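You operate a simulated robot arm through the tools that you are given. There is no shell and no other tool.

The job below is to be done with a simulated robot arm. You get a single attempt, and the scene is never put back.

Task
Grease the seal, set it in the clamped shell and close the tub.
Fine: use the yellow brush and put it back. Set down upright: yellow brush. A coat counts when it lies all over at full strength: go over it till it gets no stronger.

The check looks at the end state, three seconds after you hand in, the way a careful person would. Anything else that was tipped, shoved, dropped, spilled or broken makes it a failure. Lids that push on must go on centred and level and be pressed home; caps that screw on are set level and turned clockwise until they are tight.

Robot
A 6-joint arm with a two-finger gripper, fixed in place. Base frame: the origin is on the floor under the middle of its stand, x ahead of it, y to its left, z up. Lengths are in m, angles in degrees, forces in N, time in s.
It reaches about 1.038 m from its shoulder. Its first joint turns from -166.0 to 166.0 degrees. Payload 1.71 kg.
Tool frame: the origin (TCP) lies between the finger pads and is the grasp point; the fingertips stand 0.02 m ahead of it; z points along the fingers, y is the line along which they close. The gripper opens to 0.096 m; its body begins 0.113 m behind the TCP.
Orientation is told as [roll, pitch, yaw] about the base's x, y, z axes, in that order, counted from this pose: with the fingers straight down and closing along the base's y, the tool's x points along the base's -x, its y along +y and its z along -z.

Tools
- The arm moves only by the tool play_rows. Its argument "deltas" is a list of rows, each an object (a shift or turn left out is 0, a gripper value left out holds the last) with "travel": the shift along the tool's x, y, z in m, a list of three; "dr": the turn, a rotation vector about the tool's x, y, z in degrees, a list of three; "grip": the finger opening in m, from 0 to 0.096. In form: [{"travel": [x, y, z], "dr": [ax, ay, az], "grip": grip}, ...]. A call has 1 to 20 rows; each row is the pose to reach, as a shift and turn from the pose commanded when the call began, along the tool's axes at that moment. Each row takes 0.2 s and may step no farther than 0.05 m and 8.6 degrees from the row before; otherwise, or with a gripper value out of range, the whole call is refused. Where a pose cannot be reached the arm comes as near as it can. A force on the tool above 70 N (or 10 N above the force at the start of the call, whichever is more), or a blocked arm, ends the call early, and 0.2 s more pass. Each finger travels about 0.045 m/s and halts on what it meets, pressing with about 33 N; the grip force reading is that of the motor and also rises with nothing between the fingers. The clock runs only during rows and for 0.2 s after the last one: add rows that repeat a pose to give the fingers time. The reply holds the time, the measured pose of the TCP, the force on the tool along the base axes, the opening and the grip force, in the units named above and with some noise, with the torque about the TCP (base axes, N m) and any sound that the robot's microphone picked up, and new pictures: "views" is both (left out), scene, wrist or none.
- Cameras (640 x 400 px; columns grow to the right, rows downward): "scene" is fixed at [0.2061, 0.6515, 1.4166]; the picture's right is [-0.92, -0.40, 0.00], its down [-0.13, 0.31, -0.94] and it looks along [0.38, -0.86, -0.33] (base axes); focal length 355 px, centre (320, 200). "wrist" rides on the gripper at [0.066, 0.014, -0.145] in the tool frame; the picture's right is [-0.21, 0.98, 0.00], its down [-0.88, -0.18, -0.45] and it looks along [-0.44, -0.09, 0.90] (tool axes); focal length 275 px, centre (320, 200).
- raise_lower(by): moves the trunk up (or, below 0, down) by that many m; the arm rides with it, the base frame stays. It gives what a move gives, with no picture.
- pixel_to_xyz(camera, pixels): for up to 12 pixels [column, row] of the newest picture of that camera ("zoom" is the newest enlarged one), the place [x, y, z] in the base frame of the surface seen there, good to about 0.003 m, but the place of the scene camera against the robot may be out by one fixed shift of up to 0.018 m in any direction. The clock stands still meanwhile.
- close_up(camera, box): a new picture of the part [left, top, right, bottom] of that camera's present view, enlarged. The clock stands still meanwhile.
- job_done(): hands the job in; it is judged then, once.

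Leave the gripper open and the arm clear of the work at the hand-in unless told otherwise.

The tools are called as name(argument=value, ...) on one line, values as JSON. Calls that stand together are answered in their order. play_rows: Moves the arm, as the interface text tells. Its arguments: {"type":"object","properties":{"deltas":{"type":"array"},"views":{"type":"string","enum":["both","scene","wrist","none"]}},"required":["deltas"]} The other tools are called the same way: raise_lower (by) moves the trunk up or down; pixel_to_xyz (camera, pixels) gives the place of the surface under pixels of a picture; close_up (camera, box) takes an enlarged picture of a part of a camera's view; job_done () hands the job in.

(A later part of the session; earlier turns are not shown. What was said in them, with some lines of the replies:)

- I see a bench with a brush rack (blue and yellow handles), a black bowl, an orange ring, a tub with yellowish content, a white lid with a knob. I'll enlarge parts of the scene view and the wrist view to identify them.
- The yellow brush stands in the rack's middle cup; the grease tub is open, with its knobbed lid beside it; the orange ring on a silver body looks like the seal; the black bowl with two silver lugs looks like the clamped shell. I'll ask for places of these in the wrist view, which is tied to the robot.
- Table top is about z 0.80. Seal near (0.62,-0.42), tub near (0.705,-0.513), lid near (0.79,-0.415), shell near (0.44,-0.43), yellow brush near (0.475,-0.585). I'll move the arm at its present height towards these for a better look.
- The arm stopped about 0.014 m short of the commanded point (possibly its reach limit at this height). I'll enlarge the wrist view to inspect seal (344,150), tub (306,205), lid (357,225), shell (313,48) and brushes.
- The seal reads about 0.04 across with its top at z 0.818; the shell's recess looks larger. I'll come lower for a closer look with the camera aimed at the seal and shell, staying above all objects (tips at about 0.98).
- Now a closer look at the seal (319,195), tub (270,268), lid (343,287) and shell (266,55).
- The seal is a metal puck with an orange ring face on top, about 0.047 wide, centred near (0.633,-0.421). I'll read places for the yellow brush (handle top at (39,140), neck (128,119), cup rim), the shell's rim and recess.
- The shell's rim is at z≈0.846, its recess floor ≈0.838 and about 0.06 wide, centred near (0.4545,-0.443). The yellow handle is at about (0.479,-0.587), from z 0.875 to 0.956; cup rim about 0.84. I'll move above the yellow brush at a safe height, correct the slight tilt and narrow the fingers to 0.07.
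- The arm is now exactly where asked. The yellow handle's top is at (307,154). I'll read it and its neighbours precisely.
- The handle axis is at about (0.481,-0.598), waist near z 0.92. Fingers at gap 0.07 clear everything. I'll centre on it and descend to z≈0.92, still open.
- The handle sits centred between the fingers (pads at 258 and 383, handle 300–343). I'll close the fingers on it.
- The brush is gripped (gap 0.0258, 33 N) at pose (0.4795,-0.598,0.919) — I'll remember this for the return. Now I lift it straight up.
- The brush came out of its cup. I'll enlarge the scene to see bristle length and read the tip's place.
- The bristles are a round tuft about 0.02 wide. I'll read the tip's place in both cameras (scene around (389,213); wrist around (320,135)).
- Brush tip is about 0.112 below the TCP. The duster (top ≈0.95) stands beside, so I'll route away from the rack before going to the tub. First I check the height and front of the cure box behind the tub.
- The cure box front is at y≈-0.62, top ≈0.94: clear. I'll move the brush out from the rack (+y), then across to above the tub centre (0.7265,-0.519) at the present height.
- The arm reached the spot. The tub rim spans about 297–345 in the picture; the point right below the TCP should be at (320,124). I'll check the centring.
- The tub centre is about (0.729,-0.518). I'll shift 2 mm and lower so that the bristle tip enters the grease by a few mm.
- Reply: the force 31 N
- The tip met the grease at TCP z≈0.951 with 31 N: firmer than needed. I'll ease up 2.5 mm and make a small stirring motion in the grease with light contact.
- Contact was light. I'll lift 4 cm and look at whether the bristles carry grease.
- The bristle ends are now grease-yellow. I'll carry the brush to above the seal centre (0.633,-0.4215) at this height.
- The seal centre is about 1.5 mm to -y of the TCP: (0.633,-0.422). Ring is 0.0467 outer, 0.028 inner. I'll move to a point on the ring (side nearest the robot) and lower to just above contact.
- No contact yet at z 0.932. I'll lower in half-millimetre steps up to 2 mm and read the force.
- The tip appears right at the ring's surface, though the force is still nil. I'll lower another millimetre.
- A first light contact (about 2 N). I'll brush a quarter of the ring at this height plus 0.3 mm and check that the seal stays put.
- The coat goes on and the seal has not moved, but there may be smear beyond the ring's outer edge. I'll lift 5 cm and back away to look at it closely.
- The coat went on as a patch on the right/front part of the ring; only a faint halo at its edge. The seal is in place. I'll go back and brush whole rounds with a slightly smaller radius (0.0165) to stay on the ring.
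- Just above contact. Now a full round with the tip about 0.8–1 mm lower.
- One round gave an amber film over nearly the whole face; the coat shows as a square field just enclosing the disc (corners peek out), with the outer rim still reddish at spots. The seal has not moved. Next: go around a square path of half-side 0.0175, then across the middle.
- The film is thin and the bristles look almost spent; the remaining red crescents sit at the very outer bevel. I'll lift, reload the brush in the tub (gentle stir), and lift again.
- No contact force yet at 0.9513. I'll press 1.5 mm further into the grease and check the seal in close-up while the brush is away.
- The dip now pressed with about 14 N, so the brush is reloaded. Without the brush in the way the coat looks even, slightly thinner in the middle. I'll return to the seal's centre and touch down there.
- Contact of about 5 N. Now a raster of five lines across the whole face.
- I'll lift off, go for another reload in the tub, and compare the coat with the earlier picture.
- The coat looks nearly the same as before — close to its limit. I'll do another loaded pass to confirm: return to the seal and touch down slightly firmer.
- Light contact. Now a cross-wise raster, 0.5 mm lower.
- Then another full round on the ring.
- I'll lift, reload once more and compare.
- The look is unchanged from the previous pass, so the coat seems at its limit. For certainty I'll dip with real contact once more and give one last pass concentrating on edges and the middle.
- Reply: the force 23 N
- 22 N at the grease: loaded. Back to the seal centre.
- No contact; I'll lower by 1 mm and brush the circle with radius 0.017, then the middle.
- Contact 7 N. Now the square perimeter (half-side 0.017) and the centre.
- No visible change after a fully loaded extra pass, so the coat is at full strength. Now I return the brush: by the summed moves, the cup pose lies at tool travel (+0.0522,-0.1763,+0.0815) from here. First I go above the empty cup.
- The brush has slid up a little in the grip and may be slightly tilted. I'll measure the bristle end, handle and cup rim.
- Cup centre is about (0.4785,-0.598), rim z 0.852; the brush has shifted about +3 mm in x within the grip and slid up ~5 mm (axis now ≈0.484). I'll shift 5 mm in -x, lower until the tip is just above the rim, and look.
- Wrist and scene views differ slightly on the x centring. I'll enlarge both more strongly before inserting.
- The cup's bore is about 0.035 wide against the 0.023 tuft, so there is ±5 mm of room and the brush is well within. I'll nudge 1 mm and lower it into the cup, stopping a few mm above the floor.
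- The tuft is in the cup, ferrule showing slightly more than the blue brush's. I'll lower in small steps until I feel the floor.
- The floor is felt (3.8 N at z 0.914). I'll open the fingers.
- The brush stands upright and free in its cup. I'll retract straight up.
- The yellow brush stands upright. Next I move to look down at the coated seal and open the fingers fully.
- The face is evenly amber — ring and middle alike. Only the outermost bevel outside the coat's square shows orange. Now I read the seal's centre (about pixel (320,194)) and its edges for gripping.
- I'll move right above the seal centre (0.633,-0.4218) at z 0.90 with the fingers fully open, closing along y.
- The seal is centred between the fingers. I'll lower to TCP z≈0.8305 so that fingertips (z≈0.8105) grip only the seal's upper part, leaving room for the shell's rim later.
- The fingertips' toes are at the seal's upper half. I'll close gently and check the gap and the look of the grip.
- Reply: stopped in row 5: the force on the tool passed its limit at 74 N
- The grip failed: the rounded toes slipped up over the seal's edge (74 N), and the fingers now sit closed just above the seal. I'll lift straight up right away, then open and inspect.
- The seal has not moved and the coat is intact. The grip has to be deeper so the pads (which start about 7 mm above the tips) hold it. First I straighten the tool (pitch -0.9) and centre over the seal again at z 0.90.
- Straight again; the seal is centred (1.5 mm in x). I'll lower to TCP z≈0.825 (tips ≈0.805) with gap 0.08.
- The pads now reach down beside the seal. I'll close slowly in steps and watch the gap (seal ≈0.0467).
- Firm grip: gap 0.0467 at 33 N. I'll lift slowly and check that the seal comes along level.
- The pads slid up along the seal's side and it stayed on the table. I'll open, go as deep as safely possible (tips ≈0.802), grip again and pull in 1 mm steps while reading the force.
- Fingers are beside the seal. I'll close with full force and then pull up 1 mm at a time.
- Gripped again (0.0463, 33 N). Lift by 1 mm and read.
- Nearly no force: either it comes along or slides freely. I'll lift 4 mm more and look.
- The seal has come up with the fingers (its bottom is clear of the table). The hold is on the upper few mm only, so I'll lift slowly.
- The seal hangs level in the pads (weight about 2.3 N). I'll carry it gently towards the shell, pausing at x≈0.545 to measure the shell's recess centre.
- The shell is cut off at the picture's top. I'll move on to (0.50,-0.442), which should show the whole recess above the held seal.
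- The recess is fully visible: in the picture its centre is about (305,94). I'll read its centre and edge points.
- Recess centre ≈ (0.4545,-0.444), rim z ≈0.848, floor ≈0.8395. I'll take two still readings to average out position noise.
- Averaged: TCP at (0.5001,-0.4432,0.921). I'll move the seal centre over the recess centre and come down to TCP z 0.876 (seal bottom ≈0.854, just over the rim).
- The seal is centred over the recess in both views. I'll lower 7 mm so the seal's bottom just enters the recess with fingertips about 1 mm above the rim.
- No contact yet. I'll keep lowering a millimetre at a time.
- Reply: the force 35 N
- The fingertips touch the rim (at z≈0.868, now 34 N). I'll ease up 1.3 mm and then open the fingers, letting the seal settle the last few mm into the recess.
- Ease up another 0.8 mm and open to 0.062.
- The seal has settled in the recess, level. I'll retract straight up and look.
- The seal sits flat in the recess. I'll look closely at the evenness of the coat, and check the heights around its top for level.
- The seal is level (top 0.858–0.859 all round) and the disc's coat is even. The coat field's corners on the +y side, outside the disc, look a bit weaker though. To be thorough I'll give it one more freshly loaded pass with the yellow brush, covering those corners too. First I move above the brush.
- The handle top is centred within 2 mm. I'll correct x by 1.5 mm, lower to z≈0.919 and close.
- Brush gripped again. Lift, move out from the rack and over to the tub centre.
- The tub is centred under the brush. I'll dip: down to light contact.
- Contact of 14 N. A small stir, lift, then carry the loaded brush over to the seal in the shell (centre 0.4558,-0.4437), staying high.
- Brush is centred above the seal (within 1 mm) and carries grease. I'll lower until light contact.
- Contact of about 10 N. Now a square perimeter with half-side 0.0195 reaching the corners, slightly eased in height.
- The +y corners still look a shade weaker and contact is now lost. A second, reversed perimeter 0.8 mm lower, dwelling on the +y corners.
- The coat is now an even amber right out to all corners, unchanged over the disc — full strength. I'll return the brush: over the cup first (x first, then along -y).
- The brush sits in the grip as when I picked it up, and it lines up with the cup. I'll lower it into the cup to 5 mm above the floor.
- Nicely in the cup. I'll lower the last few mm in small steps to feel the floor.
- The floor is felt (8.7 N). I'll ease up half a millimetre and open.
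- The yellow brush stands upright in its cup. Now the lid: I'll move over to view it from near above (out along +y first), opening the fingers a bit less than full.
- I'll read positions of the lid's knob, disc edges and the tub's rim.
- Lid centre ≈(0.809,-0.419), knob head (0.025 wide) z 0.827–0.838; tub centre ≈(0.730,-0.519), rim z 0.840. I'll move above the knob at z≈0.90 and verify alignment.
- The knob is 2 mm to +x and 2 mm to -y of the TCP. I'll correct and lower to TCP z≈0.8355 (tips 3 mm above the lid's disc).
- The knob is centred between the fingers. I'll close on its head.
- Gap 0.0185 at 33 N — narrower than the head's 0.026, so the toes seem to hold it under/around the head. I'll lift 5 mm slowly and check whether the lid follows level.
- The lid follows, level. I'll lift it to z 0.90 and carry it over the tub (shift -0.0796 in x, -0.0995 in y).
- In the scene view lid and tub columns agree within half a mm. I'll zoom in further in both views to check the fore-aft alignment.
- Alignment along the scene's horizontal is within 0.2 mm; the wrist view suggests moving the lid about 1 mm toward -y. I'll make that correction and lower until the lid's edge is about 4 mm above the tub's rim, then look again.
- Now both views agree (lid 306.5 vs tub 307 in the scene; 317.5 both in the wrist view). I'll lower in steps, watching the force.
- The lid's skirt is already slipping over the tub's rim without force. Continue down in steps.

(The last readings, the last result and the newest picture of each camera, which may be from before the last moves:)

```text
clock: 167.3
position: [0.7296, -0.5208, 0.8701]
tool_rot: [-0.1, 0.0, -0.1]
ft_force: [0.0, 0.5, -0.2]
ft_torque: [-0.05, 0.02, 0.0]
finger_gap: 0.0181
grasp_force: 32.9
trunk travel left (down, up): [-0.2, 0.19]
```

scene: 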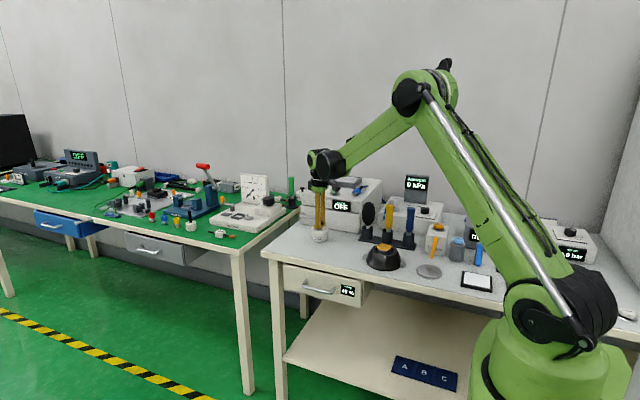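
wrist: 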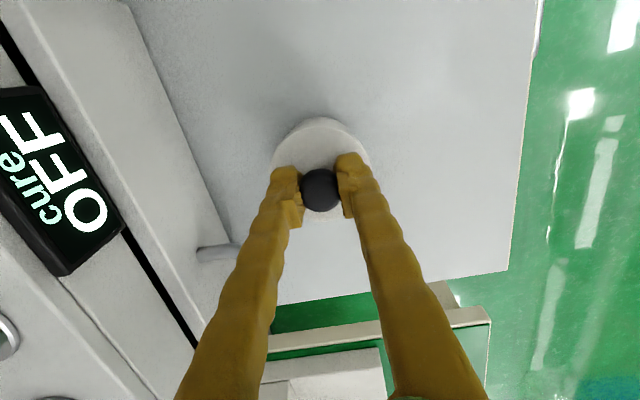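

play_rows(deltas=[{"travel": [0, 0, 0.0007]}, {"travel": [0, 0, 0.0015]}, {"travel": [0, 0, 0.0015]}], views="none")

play_rows(deltas=[{"travel": [0, 0, 0.0007]}, {"travel": [0, 0, 0.0015]}, {"travel": [0, 0, 0.0015]}], views="scene")

close_up(camera="scene", box=[305, 218, 337, 246])

```text
clock: 168.1
position: [0.7302, -0.5201, 0.8678]
tool_rot: [-0.1, 0.0, -0.2]
ft_force: [-0.1, 0.1, -0.5]
ft_torque: [0.03, 0.02, 0.0]
finger_gap: 0.0182
grasp_force: 32.5
trunk travel left (down, up): [-0.2, 0.19]
```

```text
clock: 168.9
position: [0.7293, -0.5197, 0.8661]
tool_rot: [-0.1, 0.0, 0.0]
ft_force: [0.7, -1.0, 2.2]
ft_torque: [0.01, -0.01, -0.01]
finger_gap: 0.0182
grasp_force: 33.0
trunk travel left (down, up): [-0.2, 0.19]
```

scene: 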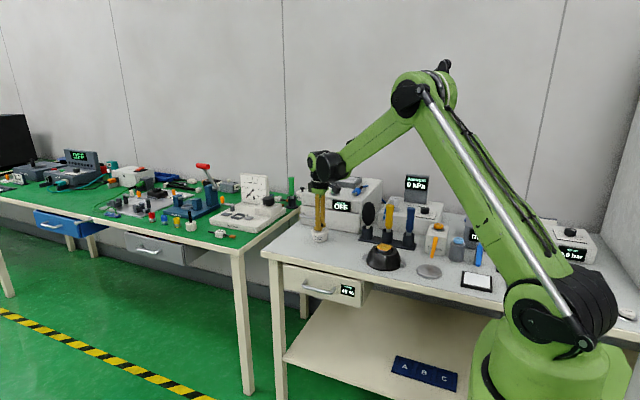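

```text
14.29 times, centred on (321, 232) of scene
```

zoom: 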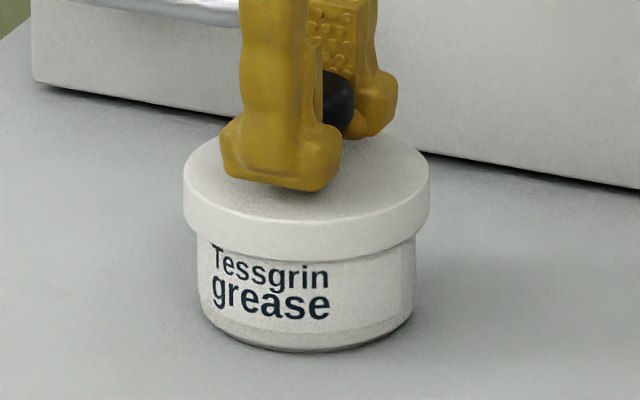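

First resistance (2 N) at TCP z≈0.866, lid about 10 mm over the rim. I'll press on in half-millimetre steps.

play_rows(deltas=[{"travel": [0, 0, 0.0005]}, {"travel": [0, 0, 0.001]}, {"travel": [0, 0, 0.001]}], views="none")

play_rows(deltas=[{"travel": [0, 0, 0.0005]}, {"travel": [0, 0, 0.001]}, {"travel": [0, 0, 0.001]}], views="none")

```text
clock: 169.7
position: [0.7279, -0.5193, 0.8678]
tool_rot: [-0.2, -0.1, 0.0]
ft_force: [6.3, -6.1, 27.1]
ft_torque: [-0.05, -0.12, 0.02]
finger_gap: 0.0181
grasp_force: 32.8
trunk travel left (down, up): [-0.2, 0.19]
heard: snap
```

```text
clock: 170.5
position: [0.7275, -0.5193, 0.8668]
tool_rot: [-0.2, -0.1, -0.1]
ft_force: [6.6, -6.5, 37.4]
ft_torque: [-0.03, -0.07, 0.03]
finger_gap: 0.0181
grasp_force: 32.6
trunk travel left (down, up): [-0.2, 0.19]
```

A "snap" was heard: the lid went home. I'll relieve the pressure by raising the command 2.5 mm before opening.

play_rows(deltas=[{"travel": [0, 0, -0.001]}, {"travel": [0, 0, -0.002]}, {"travel": [0, 0, -0.002]}], views="none")

```text
clock: 171.3
position: [0.7289, -0.5198, 0.8669]
tool_rot: [-0.2, 0.0, -0.1]
ft_force: [-5.1, 0.7, 6.6]
ft_torque: [0.01, 0.2, 0.04]
finger_gap: 0.0177
grasp_force: 33.4
trunk travel left (down, up): [-0.2, 0.19]
```

Force is down to about 7 N. I'll open the fingers and retract straight up.

play_rows(deltas=[{"travel": [0, 0, -0.0004]}, {"travel": [0, 0, -0.0004], "grip": 0.03}, {"travel": [0, 0, -0.0004], "grip": 0.045}, {"travel": [0, 0, -0.0004], "grip": 0.06}, {"travel": [0, 0, -0.0004], "grip": 0.06}, {"travel": [0, 0, -0.0004], "grip": 0.06}], views="wrist")

close_up(camera="scene", box=[305, 218, 337, 246])

```text
clock: 172.7
position: [0.7292, -0.5201, 0.8679]
tool_rot: [0.0, 0.0, -0.1]
ft_force: [0.2, -0.4, -0.1]
ft_torque: [0.04, 0.0, -0.03]
finger_gap: 0.0595
grasp_force: 0.0
trunk travel left (down, up): [-0.2, 0.19]
```

wrist: 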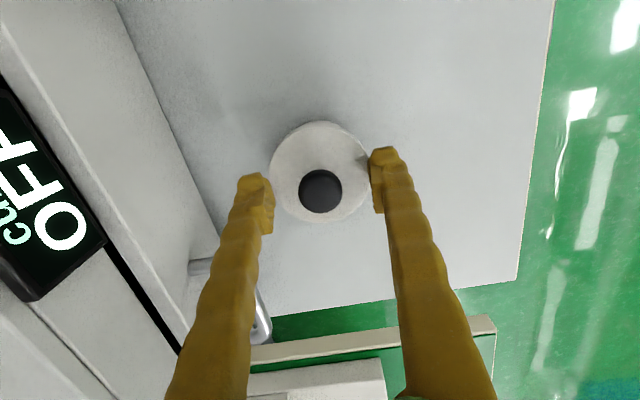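

```text
14.29 times, centred on (321, 232) of scene
```

zoom: 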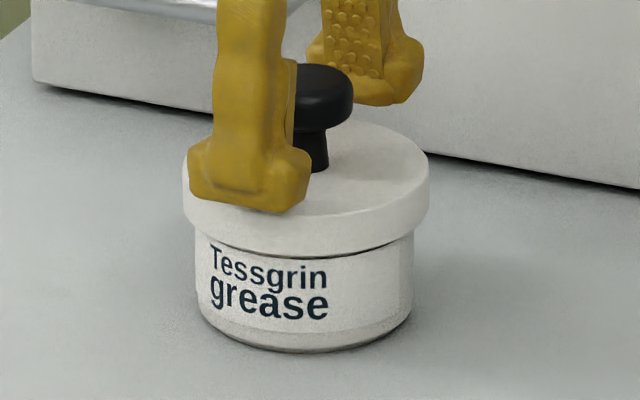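

Retract upward and inspect the lid's seat.

play_rows(deltas=[{"travel": [0, 0, -0.02]}, {"travel": [0, 0, -0.05]}, {"travel": [0, 0, -0.08]}, {"travel": [0.0, 0, -0.1]}, {"travel": [0.0, 0, -0.1]}])

close_up(camera="scene", box=[305, 218, 337, 246])

close_up(camera="wrist", box=[270, 90, 370, 170])

```text
clock: 173.9
position: [0.7286, -0.5195, 0.9669]
tool_rot: [-0.1, 0.0, 0.0]
ft_force: [0.1, 0.7, 0.2]
ft_torque: [-0.02, 0.0, -0.04]
finger_gap: 0.0598
grasp_force: 0.1
trunk travel left (down, up): [-0.2, 0.19]
```

scene: 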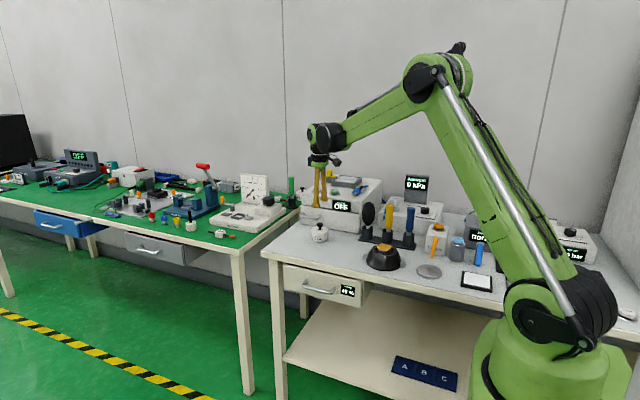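
wrist: 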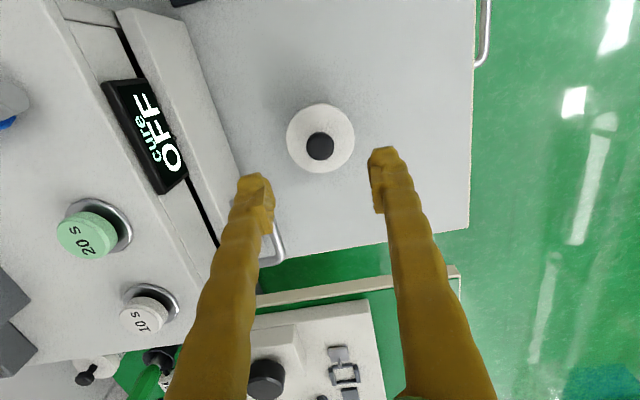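

```text
14.29 times, centred on (321, 232) of scene
```

zoom: 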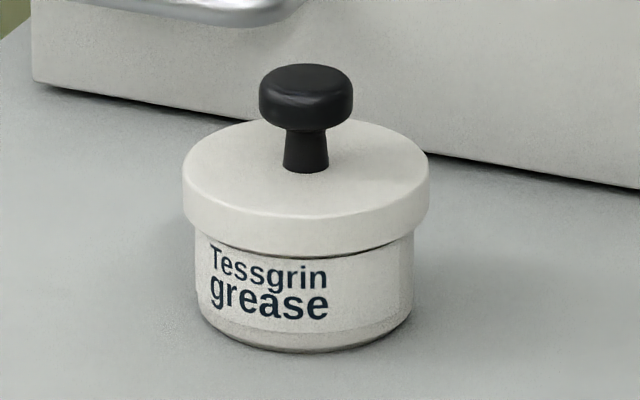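

```text
5.00 times, centred on (320, 130) of wrist
```

zoom: 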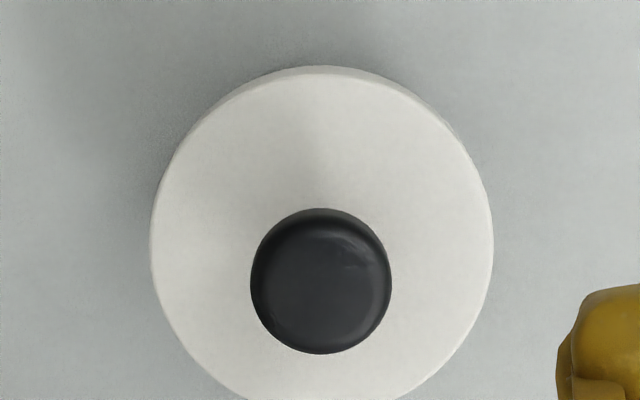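

The lid sits on the tub with knob upright. I'll check its level by reading heights around its top, and the knob.

pixel_to_xyz(camera="wrist", pixels=[[292, 140], [348, 140], [320, 108], [320, 168], [300, 118], [342, 118], [300, 160], [342, 160], [320, 147], [320, 125]])

close_up(camera="scene", box=[310, 228, 332, 244])

```text
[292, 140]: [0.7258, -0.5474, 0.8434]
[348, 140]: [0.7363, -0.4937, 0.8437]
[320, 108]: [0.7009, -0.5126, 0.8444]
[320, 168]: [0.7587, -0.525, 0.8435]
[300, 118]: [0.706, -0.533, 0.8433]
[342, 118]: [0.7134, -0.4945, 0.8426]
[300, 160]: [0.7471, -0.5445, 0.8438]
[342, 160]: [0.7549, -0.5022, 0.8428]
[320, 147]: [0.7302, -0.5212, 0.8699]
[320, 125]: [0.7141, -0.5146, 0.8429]
```

```text
16.00 times, centred on (321, 236) of scene
```

zoom: 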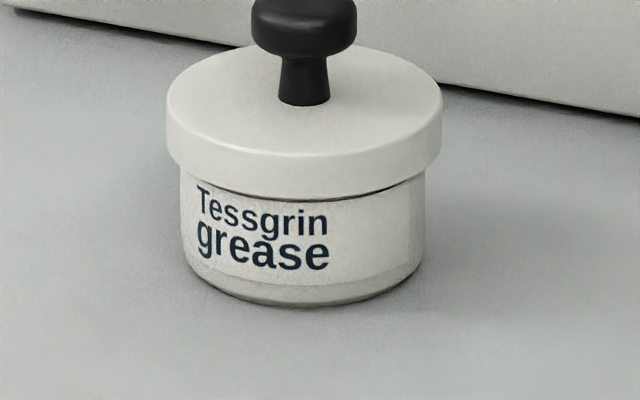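

The lid's top reads 0.843–0.844 all round: level and home. I'll raise the arm, open the gripper fully and move it away towards the starting place, then take final pictures.

play_rows(deltas=[{"travel": [0, 0, -0.04]}, {"travel": [0.02, 0.02, -0.07], "grip": 0.096}, {"travel": [0.06, 0.04, -0.08], "grip": 0.096}, {"travel": [0.1, 0.06, -0.09], "grip": 0.096}, {"travel": [0.14, 0.08, -0.1], "grip": 0.096}, {"travel": [0.18, 0.1, -0.11], "grip": 0.096}, {"travel": [0.22, 0.12, -0.12], "grip": 0.096}, {"travel": [0.26, 0.14, -0.13], "grip": 0.096}, {"travel": [0.3, 0.16, -0.14], "grip": 0.096}, {"travel": [0.34, 0.18, -0.15], "grip": 0.096}, {"travel": [0.38, 0.2, -0.16], "grip": 0.096}, {"travel": [0.41, 0.21, -0.17], "grip": 0.096}, {"travel": [0.41, 0.21, -0.17], "grip": 0.096}])

close_up(camera="scene", box=[280, 190, 430, 285])

close_up(camera="scene", box=[365, 190, 410, 275])

close_up(camera="wrist", box=[100, 100, 360, 340])

```text
clock: 176.7
position: [0.3202, -0.3084, 1.1363]
tool_rot: [-0.2, 0.0, -0.1]
ft_force: [-0.5, 1.4, 0.3]
ft_torque: [-0.05, -0.03, -0.06]
finger_gap: 0.0962
grasp_force: 0.0
trunk travel left (down, up): [-0.2, 0.19]
```

scene: 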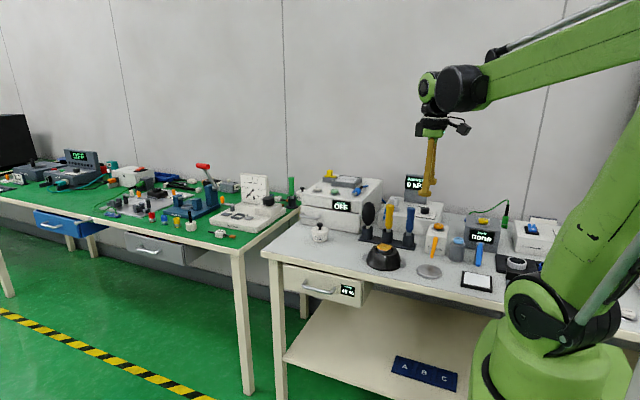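
wrist: 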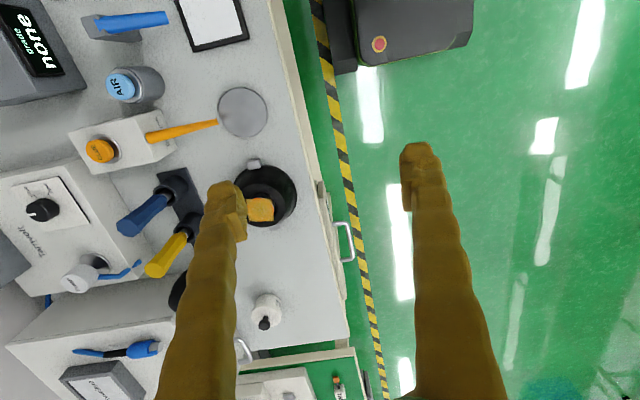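

```text
4.21 times, centred on (355, 238) of scene
```

zoom: 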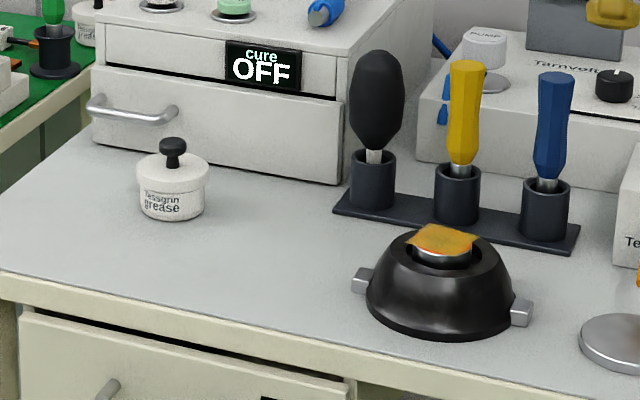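

```text
4.71 times, centred on (388, 232) of scene
```

zoom: 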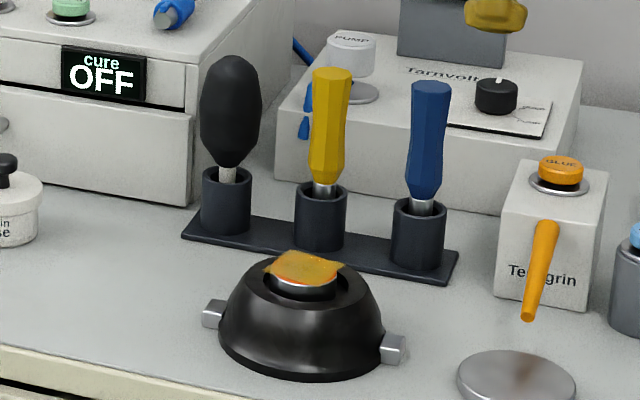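

```text
1.67 times, centred on (230, 220) of wrist
```

zoom: 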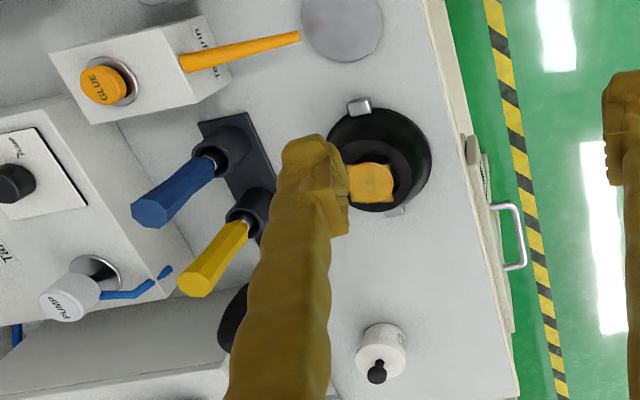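

Everything looks in order: seal coated and level in the clamped shell, the yellow brush upright in its cup, the tub closed with its lid level and snapped home, the other objects untouched, gripper open and the arm clear. I hand the job in.

job_done()

```text
The job is handed in.
```

I handed the job in, and the last pictures showed all three parts done. I don't know the check's verdict.

- **Seal:** it has an even amber coat over the whole top face. Extra passes with a freshly loaded brush made no visible difference, so I took it as full strength. It sits level in the clamped shell, greased face up and roughly centred in the recess.
- **Tub:** the lid went on with an audible snap. Its top reads 0.843–0.844 m all round, so it is level.
- **Yellow brush:** it stands upright in its own cup.

Some things did not go cleanly:

- **First grip on the seal:** the fingers slipped up over its edge at 74 N and closed just above it. The seal didn't move and the coat looked unharmed.
- **Second grip:** the fingers slid off the seal's side without lifting it. The third, deeper grip held.
- **Setting the seal down:** the fingers were too thick for the recess, so it dropped the last 5–6 mm when I let go.
- **Second brushing:** I took the brush out once more to go over the seal after it was in the shell, then put it back.
- **Tub position:** pressing the lid on may have shifted the tub by under 1 mm.

No other objects looked disturbed. The arm is clear and the gripper is open.
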